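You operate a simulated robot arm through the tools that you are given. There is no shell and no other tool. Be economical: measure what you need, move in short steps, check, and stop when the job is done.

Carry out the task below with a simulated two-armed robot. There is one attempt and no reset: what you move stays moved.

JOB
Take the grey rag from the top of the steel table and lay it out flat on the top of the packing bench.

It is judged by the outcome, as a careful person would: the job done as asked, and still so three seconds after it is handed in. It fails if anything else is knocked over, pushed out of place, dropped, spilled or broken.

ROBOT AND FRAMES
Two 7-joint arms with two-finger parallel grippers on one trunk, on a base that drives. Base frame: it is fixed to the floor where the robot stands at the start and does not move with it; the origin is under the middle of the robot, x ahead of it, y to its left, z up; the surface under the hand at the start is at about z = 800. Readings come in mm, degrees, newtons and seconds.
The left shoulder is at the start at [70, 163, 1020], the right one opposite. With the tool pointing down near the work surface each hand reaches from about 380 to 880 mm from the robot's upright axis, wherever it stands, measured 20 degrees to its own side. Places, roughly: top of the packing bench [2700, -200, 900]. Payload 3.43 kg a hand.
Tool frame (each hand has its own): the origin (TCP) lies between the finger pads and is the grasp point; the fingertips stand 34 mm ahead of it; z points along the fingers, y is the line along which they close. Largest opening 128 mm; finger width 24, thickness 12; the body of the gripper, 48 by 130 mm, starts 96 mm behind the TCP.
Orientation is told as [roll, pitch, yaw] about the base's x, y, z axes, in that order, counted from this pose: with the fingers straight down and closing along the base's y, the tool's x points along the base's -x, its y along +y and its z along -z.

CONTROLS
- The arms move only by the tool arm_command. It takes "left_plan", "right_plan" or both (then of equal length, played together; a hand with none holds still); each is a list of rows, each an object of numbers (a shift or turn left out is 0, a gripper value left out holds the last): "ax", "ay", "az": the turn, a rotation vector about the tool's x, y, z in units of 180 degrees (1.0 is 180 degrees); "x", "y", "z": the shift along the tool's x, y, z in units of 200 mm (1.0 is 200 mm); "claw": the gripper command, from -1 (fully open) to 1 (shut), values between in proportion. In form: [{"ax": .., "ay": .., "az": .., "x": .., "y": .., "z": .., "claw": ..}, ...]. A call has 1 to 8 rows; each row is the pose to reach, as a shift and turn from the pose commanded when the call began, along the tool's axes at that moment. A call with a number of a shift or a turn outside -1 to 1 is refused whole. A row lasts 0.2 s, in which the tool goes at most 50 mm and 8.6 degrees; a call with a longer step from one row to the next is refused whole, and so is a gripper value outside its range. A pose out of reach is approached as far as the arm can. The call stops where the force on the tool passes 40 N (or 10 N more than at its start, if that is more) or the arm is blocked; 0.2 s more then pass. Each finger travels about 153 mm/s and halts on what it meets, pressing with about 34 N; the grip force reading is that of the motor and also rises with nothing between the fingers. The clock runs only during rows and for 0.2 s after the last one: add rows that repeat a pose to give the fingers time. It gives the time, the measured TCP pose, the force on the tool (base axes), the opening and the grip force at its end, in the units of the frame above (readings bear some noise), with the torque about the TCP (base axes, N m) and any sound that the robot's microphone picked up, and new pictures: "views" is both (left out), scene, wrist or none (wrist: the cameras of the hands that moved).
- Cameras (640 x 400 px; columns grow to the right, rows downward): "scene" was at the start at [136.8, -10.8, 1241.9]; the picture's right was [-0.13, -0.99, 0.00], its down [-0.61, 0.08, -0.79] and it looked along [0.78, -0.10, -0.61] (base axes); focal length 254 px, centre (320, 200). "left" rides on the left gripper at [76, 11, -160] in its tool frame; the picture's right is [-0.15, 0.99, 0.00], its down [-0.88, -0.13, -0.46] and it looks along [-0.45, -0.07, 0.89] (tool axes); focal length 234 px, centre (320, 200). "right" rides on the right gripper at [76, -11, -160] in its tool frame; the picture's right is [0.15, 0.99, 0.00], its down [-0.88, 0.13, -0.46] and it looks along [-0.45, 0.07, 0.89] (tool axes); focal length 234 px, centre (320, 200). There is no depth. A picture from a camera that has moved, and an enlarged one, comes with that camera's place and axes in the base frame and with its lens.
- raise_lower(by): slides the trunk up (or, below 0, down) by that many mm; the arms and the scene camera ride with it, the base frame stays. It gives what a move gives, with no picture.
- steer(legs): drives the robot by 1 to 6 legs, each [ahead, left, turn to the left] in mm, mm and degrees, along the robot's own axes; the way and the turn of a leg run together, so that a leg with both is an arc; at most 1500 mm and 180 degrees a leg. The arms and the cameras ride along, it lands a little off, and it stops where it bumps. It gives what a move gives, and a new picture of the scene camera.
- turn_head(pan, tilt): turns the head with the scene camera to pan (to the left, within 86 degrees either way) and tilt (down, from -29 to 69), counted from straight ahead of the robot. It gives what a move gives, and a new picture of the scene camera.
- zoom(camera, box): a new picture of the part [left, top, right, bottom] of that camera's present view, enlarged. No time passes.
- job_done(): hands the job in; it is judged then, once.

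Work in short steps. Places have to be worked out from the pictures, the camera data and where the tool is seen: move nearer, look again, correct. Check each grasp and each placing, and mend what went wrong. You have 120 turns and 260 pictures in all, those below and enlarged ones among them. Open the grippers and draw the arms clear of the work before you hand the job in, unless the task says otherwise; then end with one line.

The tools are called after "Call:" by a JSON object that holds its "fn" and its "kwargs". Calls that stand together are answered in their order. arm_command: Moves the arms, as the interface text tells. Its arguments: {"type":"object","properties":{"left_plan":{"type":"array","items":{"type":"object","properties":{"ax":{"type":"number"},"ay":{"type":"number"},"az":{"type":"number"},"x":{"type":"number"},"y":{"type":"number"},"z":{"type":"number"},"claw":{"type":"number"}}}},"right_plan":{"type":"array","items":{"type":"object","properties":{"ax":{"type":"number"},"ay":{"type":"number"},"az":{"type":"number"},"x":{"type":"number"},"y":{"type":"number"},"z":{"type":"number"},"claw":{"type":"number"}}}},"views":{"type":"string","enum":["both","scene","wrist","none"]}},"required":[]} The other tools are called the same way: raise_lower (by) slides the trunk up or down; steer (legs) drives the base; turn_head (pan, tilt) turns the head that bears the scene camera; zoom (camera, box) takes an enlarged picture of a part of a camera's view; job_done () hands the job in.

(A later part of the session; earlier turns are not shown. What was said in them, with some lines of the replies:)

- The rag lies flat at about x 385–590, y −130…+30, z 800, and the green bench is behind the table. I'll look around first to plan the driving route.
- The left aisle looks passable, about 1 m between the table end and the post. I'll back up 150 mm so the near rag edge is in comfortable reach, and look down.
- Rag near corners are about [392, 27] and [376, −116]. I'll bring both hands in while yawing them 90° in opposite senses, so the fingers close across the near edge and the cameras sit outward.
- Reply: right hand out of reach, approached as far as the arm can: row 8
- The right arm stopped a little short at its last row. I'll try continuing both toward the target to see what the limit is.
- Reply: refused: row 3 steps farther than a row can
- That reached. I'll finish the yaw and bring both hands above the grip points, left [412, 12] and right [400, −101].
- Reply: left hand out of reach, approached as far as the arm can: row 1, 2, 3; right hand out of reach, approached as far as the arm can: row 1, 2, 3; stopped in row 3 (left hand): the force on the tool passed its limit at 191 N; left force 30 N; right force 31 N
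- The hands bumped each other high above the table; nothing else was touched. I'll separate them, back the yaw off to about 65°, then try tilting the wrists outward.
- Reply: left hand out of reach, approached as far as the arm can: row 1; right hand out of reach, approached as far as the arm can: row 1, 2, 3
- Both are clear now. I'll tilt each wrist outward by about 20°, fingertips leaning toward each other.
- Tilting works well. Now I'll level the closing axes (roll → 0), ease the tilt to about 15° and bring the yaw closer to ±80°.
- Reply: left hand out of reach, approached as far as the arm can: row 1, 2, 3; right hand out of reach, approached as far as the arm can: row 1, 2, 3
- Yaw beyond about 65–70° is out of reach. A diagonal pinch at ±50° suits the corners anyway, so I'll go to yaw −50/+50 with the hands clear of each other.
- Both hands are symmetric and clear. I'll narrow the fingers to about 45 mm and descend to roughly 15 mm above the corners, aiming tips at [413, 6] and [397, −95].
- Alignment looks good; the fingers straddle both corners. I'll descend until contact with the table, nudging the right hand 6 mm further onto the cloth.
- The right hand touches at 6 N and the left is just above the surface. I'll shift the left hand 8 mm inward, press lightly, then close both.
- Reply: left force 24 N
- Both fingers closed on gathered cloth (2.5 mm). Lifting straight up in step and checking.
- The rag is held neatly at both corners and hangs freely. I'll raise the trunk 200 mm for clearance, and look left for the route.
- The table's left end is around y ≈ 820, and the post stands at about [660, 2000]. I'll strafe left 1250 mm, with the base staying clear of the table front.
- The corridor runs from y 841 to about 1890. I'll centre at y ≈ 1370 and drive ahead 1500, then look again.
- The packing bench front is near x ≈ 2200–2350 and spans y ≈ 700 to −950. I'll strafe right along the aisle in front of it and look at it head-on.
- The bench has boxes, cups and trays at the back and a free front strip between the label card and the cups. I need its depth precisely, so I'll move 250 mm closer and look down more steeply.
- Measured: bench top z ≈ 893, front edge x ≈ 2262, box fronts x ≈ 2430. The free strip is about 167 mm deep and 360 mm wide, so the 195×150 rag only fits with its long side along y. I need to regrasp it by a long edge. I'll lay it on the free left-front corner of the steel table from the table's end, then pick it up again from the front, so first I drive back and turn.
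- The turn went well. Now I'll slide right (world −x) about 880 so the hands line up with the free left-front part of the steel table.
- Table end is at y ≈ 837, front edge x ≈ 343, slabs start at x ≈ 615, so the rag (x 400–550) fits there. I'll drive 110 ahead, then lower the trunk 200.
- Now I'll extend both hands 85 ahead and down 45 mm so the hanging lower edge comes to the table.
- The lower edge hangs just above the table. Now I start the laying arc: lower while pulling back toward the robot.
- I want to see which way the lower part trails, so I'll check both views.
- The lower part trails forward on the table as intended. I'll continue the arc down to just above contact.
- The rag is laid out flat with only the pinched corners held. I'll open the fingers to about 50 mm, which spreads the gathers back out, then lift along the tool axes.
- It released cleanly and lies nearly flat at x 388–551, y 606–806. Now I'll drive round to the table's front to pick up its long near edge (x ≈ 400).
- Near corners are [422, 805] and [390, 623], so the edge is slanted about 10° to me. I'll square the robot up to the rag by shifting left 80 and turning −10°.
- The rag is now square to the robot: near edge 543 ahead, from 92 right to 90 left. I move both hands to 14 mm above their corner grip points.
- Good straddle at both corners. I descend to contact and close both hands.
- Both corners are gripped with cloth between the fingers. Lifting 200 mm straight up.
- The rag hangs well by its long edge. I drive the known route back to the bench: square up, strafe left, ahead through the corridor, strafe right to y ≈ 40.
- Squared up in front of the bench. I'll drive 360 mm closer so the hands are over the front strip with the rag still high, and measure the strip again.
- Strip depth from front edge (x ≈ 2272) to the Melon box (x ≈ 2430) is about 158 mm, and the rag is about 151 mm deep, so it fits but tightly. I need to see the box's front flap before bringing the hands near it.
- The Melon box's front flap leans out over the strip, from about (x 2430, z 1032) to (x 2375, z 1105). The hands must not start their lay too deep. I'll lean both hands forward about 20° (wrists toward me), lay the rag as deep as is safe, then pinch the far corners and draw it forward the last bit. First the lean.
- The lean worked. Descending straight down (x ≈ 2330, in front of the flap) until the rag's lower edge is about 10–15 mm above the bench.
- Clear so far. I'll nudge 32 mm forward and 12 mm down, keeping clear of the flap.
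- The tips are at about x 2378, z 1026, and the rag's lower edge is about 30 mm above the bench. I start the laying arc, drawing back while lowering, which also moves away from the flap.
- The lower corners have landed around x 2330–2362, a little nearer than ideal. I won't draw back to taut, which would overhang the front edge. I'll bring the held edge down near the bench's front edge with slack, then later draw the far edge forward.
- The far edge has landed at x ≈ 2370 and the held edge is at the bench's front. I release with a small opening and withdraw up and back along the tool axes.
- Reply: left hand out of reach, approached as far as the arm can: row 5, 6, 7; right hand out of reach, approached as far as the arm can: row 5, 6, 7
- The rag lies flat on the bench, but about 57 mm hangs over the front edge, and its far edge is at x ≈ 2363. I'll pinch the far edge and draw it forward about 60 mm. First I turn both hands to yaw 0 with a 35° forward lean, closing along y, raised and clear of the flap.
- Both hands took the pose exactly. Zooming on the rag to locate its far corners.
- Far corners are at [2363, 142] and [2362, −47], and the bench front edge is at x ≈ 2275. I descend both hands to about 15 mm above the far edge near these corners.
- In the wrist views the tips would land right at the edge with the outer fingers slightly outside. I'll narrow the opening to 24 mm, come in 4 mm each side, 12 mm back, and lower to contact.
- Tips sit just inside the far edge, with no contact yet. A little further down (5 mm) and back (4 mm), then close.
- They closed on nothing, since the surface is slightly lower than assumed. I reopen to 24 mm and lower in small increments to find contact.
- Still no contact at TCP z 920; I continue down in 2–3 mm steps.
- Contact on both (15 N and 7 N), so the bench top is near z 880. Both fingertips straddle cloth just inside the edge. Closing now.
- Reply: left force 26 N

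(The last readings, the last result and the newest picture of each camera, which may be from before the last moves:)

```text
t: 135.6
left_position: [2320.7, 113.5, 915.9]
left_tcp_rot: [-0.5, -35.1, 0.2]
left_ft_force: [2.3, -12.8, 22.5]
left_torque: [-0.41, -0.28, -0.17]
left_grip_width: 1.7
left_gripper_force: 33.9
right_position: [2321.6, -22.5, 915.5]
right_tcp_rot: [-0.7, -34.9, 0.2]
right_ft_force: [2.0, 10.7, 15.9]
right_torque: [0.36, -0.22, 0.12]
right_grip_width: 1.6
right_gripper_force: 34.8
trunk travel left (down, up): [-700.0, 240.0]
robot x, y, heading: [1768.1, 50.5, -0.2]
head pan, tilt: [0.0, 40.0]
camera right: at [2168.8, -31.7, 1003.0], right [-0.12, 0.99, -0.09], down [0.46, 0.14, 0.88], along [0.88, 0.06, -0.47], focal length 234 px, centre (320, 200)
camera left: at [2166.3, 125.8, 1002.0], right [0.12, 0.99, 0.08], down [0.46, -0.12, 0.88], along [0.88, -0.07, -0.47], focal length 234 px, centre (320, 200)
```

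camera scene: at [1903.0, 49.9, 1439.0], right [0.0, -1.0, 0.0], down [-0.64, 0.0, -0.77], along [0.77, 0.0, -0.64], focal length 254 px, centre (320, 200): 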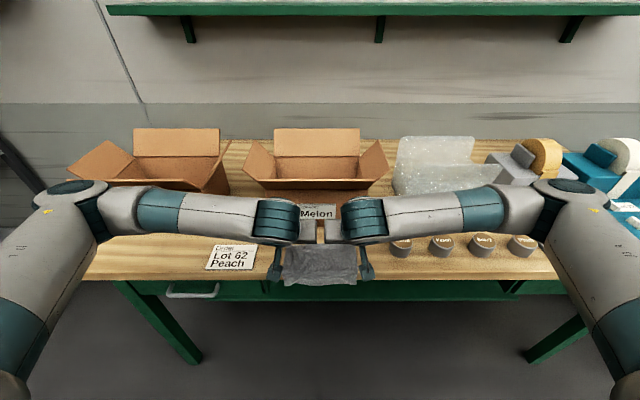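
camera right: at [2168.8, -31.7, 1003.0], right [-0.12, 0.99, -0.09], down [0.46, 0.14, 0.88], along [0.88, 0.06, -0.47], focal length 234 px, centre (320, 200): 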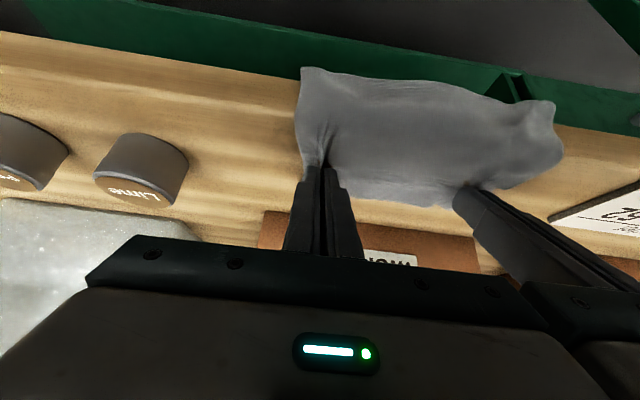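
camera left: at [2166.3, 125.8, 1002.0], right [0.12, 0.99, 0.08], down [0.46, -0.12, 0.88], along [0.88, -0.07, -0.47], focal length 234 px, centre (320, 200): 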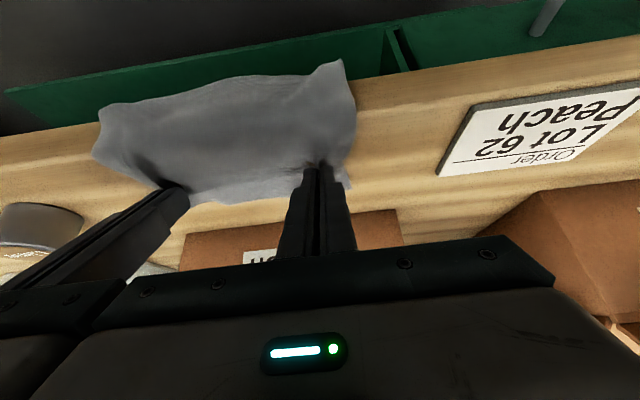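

Both pinches hold cloth. I lift 5 mm and draw forward 40 mm slowly, then check.

Call:
{"fn": "arm_command", "kwargs": {"left_plan": [{"x": -0.014, "z": -0.02}, {"x": -0.055, "z": 0.008}, {"x": -0.096, "z": 0.037}, {"x": -0.137, "z": 0.066}, {"x": -0.1785, "z": 0.094}], "right_plan": [{"x": -0.014, "z": -0.02}, {"x": -0.055, "z": 0.008}, {"x": -0.096, "z": 0.037}, {"x": -0.137, "z": 0.066}, {"x": -0.1785, "z": 0.094}], "views": "wrist"}}

Call:
{"fn": "zoom", "kwargs": {"camera": "scene", "box": [240, 200, 400, 300]}}

```text
t: 136.8
left_position: [2362.6, 116.9, 918.3]
left_tcp_rot: [-0.4, -34.8, 0.2]
left_ft_force: [0.3, -13.6, 0.1]
left_torque: [-0.47, 0.01, -0.15]
left_grip_width: 1.5
left_gripper_force: 34.3
right_position: [2362.7, -23.2, 917.4]
right_tcp_rot: [-0.7, -34.5, 0.2]
right_ft_force: [-0.5, 12.8, 0.4]
right_torque: [0.46, -0.03, 0.12]
right_grip_width: 1.7
right_gripper_force: 34.0
trunk travel left (down, up): [-700.0, 240.0]
robot x, y, heading: [1770.5, 49.1, -0.1]
head pan, tilt: [0.0, 40.0]
camera right: at [2211.2, -32.0, 1005.4], right [-0.12, 0.99, -0.09], down [0.47, 0.14, 0.87], along [0.88, 0.06, -0.48], focal length 234 px, centre (320, 200)
camera left: at [2209.2, 127.1, 1005.1], right [0.12, 0.99, 0.08], down [0.46, -0.13, 0.88], along [0.88, -0.07, -0.47], focal length 234 px, centre (320, 200)
```

right: 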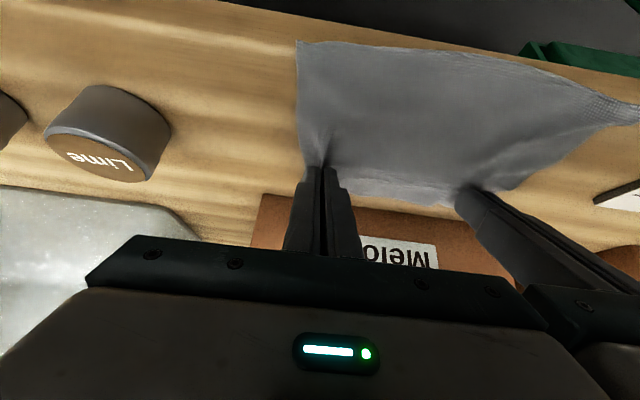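
left: 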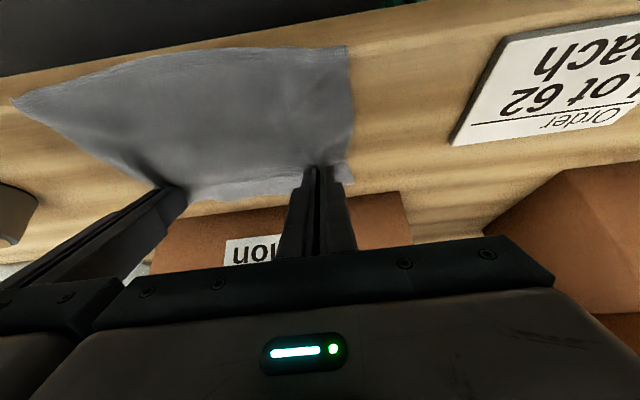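

```text
4.00 times, centred on (320, 250) of scene
camera zoom: at [1904.7, 49.8, 1438.7], right [0.0, -1.0, 0.0], down [-0.64, 0.0, -0.77], along [0.77, 0.0, -0.64], focal length 1016 px, centre (320, 0)
```

zoom: 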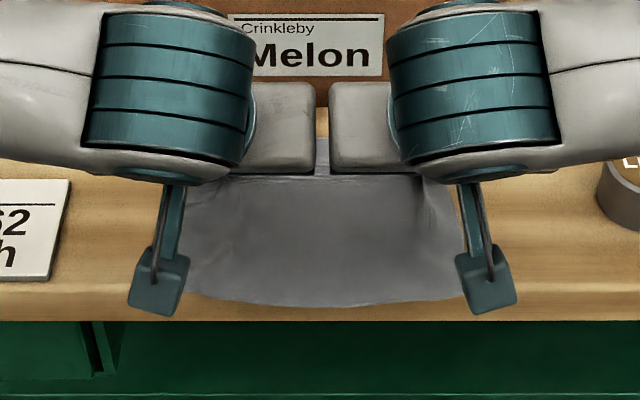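

The rag followed nicely; only the middle of the near edge still sits at the front rim. I draw forward another 18 mm and check.

Call:
{"fn": "arm_command", "kwargs": {"left_plan": [{"x": -0.037, "z": 0.026}, {"x": -0.074, "z": 0.0515}, {"x": -0.074, "z": 0.0515}], "right_plan": [{"x": -0.037, "z": 0.026}, {"x": -0.074, "z": 0.0515}, {"x": -0.074, "z": 0.0515}], "views": "wrist"}}

Call:
{"fn": "zoom", "kwargs": {"camera": "scene", "box": [240, 200, 400, 300]}}

```text
t: 137.6
left_position: [2381.5, 114.9, 918.7]
left_tcp_rot: [-0.3, -34.8, 0.2]
left_ft_force: [-0.5, -13.8, -0.6]
left_torque: [-0.45, 0.01, -0.13]
left_grip_width: 1.7
left_gripper_force: 34.3
right_position: [2380.9, -23.2, 916.3]
right_tcp_rot: [-0.7, -34.7, 0.1]
right_ft_force: [0.3, 13.2, -0.2]
right_torque: [0.46, -0.03, 0.14]
right_grip_width: 1.6
right_gripper_force: 34.1
trunk travel left (down, up): [-700.0, 240.0]
robot x, y, heading: [1769.0, 50.4, -0.2]
head pan, tilt: [0.0, 40.0]
camera right: at [2228.4, -32.0, 1005.7], right [-0.12, 0.99, -0.09], down [0.47, 0.14, 0.87], along [0.88, 0.06, -0.48], focal length 234 px, centre (320, 200)
camera left: at [2226.7, 127.0, 1005.7], right [0.12, 0.99, 0.08], down [0.46, -0.13, 0.88], along [0.88, -0.07, -0.47], focal length 234 px, centre (320, 200)
```

right: 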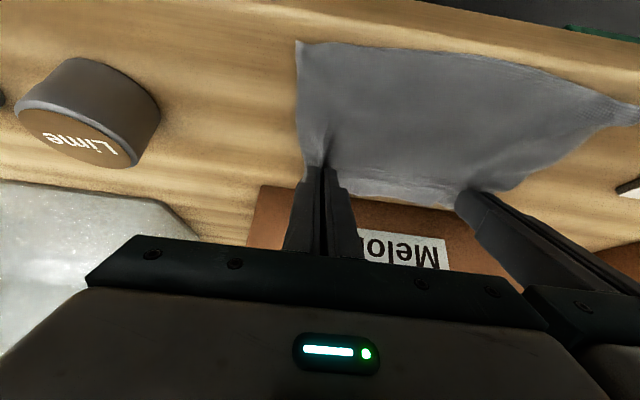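
left: 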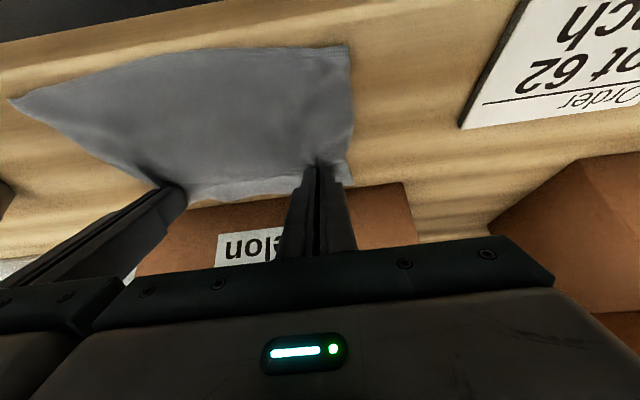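

```text
4.00 times, centred on (320, 250) of scene
camera zoom: at [1903.9, 49.8, 1438.9], right [0.0, -1.0, 0.0], down [-0.64, 0.0, -0.77], along [0.77, 0.0, -0.64], focal length 1016 px, centre (320, 0)
```

zoom: 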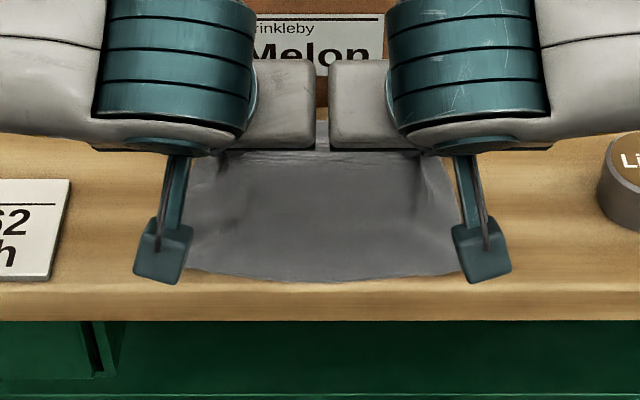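

The whole rag is now on the bench top. I lower 3 mm, open to spread the gathers, then withdraw along the tool axis.

Call:
{"fn": "arm_command", "kwargs": {"left_plan": [{"x": 0.0086, "z": 0.012}, {"x": 0.0086, "z": 0.012, "claw": 0.75}, {"x": 0.0086, "z": 0.012, "claw": 0.55}, {"x": 0.0086, "z": 0.012, "claw": 0.55}, {"x": 0.0, "z": -0.04, "claw": 0.55}, {"z": -0.2, "claw": 0.55}, {"z": -0.4, "claw": 0.55}, {"z": -0.6, "claw": 0.55}], "right_plan": [{"x": 0.0086, "z": 0.012}, {"x": 0.0086, "z": 0.012, "claw": 0.75}, {"x": 0.0086, "z": 0.012, "claw": 0.55}, {"x": 0.0086, "z": 0.012, "claw": 0.55}, {"x": 0.0, "z": -0.04, "claw": 0.55}, {"z": -0.2, "claw": 0.55}, {"z": -0.4, "claw": 0.55}, {"z": -0.6, "claw": 0.55}], "views": "scene"}}

Call:
{"fn": "zoom", "kwargs": {"camera": "scene", "box": [240, 200, 400, 300]}}

```text
t: 139.4
left_position: [2309.2, 115.2, 1017.0]
left_tcp_rot: [-0.3, -34.8, 0.2]
left_ft_force: [-0.7, 0.3, 0.0]
left_torque: [-0.02, -0.02, 0.02]
left_grip_width: 28.8
left_gripper_force: 0.0
right_position: [2312.2, -21.1, 1017.2]
right_tcp_rot: [-1.0, -34.7, 0.2]
right_ft_force: [-0.3, 0.0, -0.5]
right_torque: [0.0, 0.0, 0.01]
right_grip_width: 28.7
right_gripper_force: 0.1
trunk travel left (down, up): [-700.0, 240.0]
robot x, y, heading: [1766.5, 54.0, -0.0]
head pan, tilt: [0.0, 40.0]
camera scene: at [1902.2, 49.8, 1438.9], right [0.0, -1.0, 0.0], down [-0.64, 0.0, -0.77], along [0.77, 0.0, -0.64], focal length 254 px, centre (320, 200)
```

scene: 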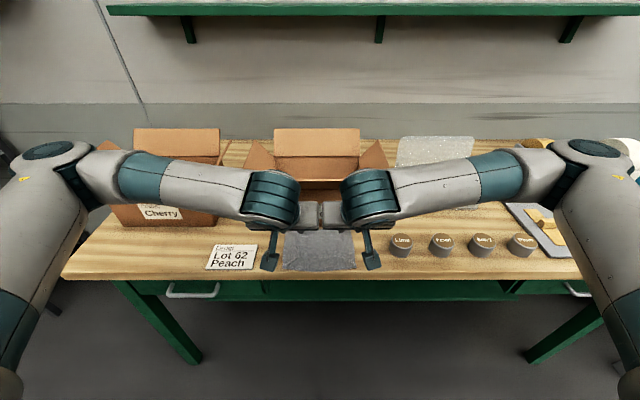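

```text
4.00 times, centred on (320, 250) of scene
camera zoom: at [1902.2, 49.8, 1438.9], right [0.0, -1.0, 0.0], down [-0.64, 0.0, -0.77], along [0.77, 0.0, -0.64], focal length 1016 px, centre (320, 0)
```

zoom: 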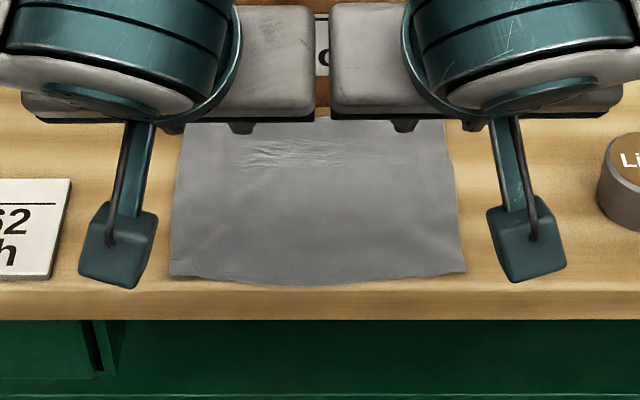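

Released, and the rag lies flat. Now I back the robot away slowly and inspect the whole rag and surroundings.

Call:
{"fn": "steer", "kwargs": {"legs": [[-250, 0, 0]]}}

Call:
{"fn": "zoom", "kwargs": {"camera": "scene", "box": [240, 120, 400, 220]}}

```text
t: 141.3
left_position: [2063.3, 116.2, 1015.0]
left_tcp_rot: [-0.3, -34.8, 0.4]
left_ft_force: [-0.1, -0.3, 0.9]
left_torque: [0.02, 0.04, -0.02]
left_grip_width: 28.7
left_gripper_force: 0.1
right_position: [2064.4, -19.6, 1017.2]
right_tcp_rot: [-0.9, -34.6, 0.3]
right_ft_force: [-0.8, 0.9, 0.3]
right_torque: [-0.02, 0.0, 0.0]
right_grip_width: 29.0
right_gripper_force: 0.1
trunk travel left (down, up): [-700.0, 240.0]
robot x, y, heading: [1518.9, 51.8, 0.2]
head pan, tilt: [0.0, 40.0]
camera scene: at [1654.8, 50.4, 1438.8], right [0.0, -1.0, 0.0], down [-0.64, 0.0, -0.77], along [0.77, 0.0, -0.64], focal length 254 px, centre (320, 200)
```

scene: 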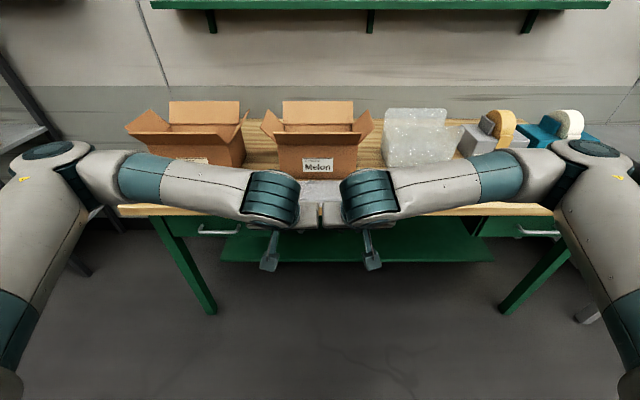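

```text
4.00 times, centred on (320, 170) of scene
camera zoom: at [1654.8, 50.4, 1438.8], right [0.0, -1.0, 0.0], down [-0.64, 0.0, -0.77], along [0.77, 0.0, -0.64], focal length 1016 px, centre (320, 320)
```

zoom: 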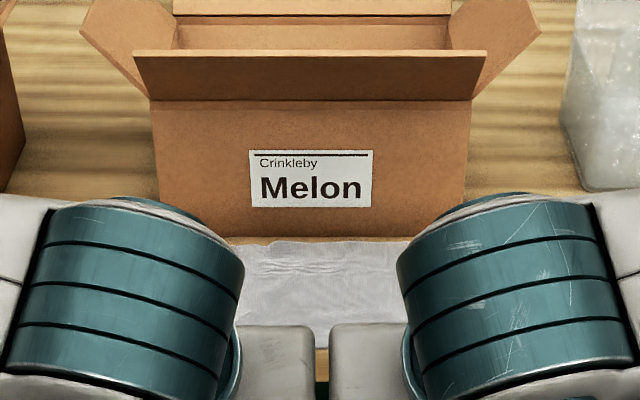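

The arms block the view, so I spread the hands apart in the free aisle and look again.

Call:
{"fn": "arm_command", "kwargs": {"left_plan": [{"y": 0.2}, {"y": 0.4}, {"y": 0.6}, {"y": 0.8}, {"y": 1.0}], "right_plan": [{"y": -0.2}, {"y": -0.4}, {"y": -0.6}, {"y": -0.8}, {"y": -1.0}], "views": "scene"}}

Call:
{"fn": "zoom", "kwargs": {"camera": "scene", "box": [240, 130, 400, 230]}}

```text
t: 142.5
left_position: [2059.7, 317.0, 1015.9]
left_tcp_rot: [-0.3, -34.9, 0.3]
left_ft_force: [0.0, -0.6, 0.1]
left_torque: [-0.01, -0.02, -0.01]
left_grip_width: 29.0
left_gripper_force: 0.2
right_position: [2061.9, -222.2, 1020.5]
right_tcp_rot: [-0.9, -34.7, 0.4]
right_ft_force: [-0.4, 0.1, -0.5]
right_torque: [0.02, -0.04, -0.02]
right_grip_width: 28.7
right_gripper_force: 0.0
trunk travel left (down, up): [-700.0, 240.0]
robot x, y, heading: [1516.8, 52.6, 0.0]
head pan, tilt: [0.0, 40.0]
camera scene: at [1651.8, 50.3, 1439.2], right [0.0, -1.0, 0.0], down [-0.64, 0.0, -0.77], along [0.77, 0.0, -0.64], focal length 254 px, centre (320, 200)
```

scene: 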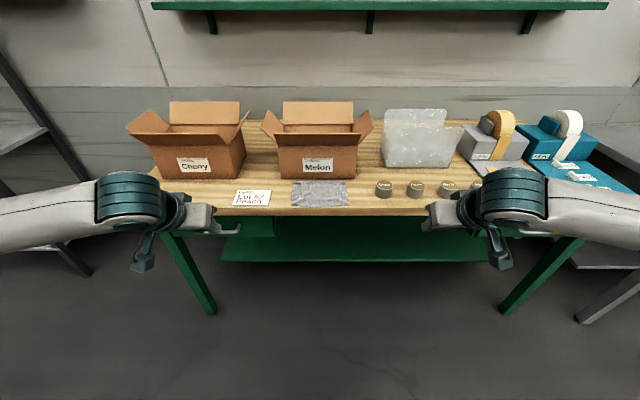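

```text
4.00 times, centred on (320, 180) of scene
camera zoom: at [1651.8, 50.3, 1439.2], right [0.0, -1.0, 0.0], down [-0.64, 0.0, -0.77], along [0.77, 0.0, -0.64], focal length 1016 px, centre (320, 280)
```

zoom: 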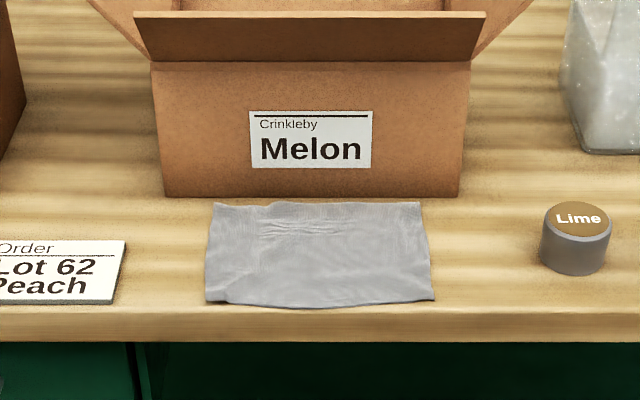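

The rag lies spread out fully on the bench top, between the Melon box and the front edge, and nothing else has moved. I open the grippers fully and hand in.

Call:
{"fn": "arm_command", "kwargs": {"left_plan": [{"claw": -1}, {"claw": -1}, {"claw": -1}, {"claw": -1}], "right_plan": [{"claw": -1}, {"claw": -1}, {"claw": -1}, {"claw": -1}], "views": "scene"}}

Call:
{"fn": "job_done", "kwargs": {}}

```text
t: 143.5
left_position: [2060.7, 316.3, 1015.6]
left_tcp_rot: [-0.3, -34.7, 0.3]
left_ft_force: [-0.6, -0.2, 1.0]
left_torque: [0.0, 0.03, -0.01]
left_grip_width: 128.0
left_gripper_force: 0.1
right_position: [2063.5, -221.0, 1019.4]
right_tcp_rot: [-0.8, -34.6, 0.3]
right_ft_force: [0.3, 0.4, 0.5]
right_torque: [0.01, -0.01, -0.03]
right_grip_width: 128.0
right_gripper_force: 0.1
trunk travel left (down, up): [-700.0, 240.0]
robot x, y, heading: [1516.6, 50.5, -0.2]
head pan, tilt: [0.0, 40.0]
camera scene: at [1654.0, 50.3, 1438.9], right [0.0, -1.0, 0.0], down [-0.64, 0.0, -0.77], along [0.77, 0.0, -0.64], focal length 254 px, centre (320, 200)
```

scene: 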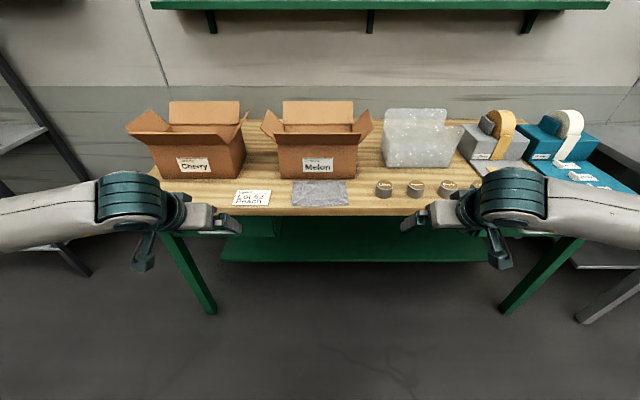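

```text
The job is handed in.
```

The grey rag is laid out flat on the packing bench top, with only slight creases near its far edge; nothing else was knocked or moved, and both grippers are open and clear.
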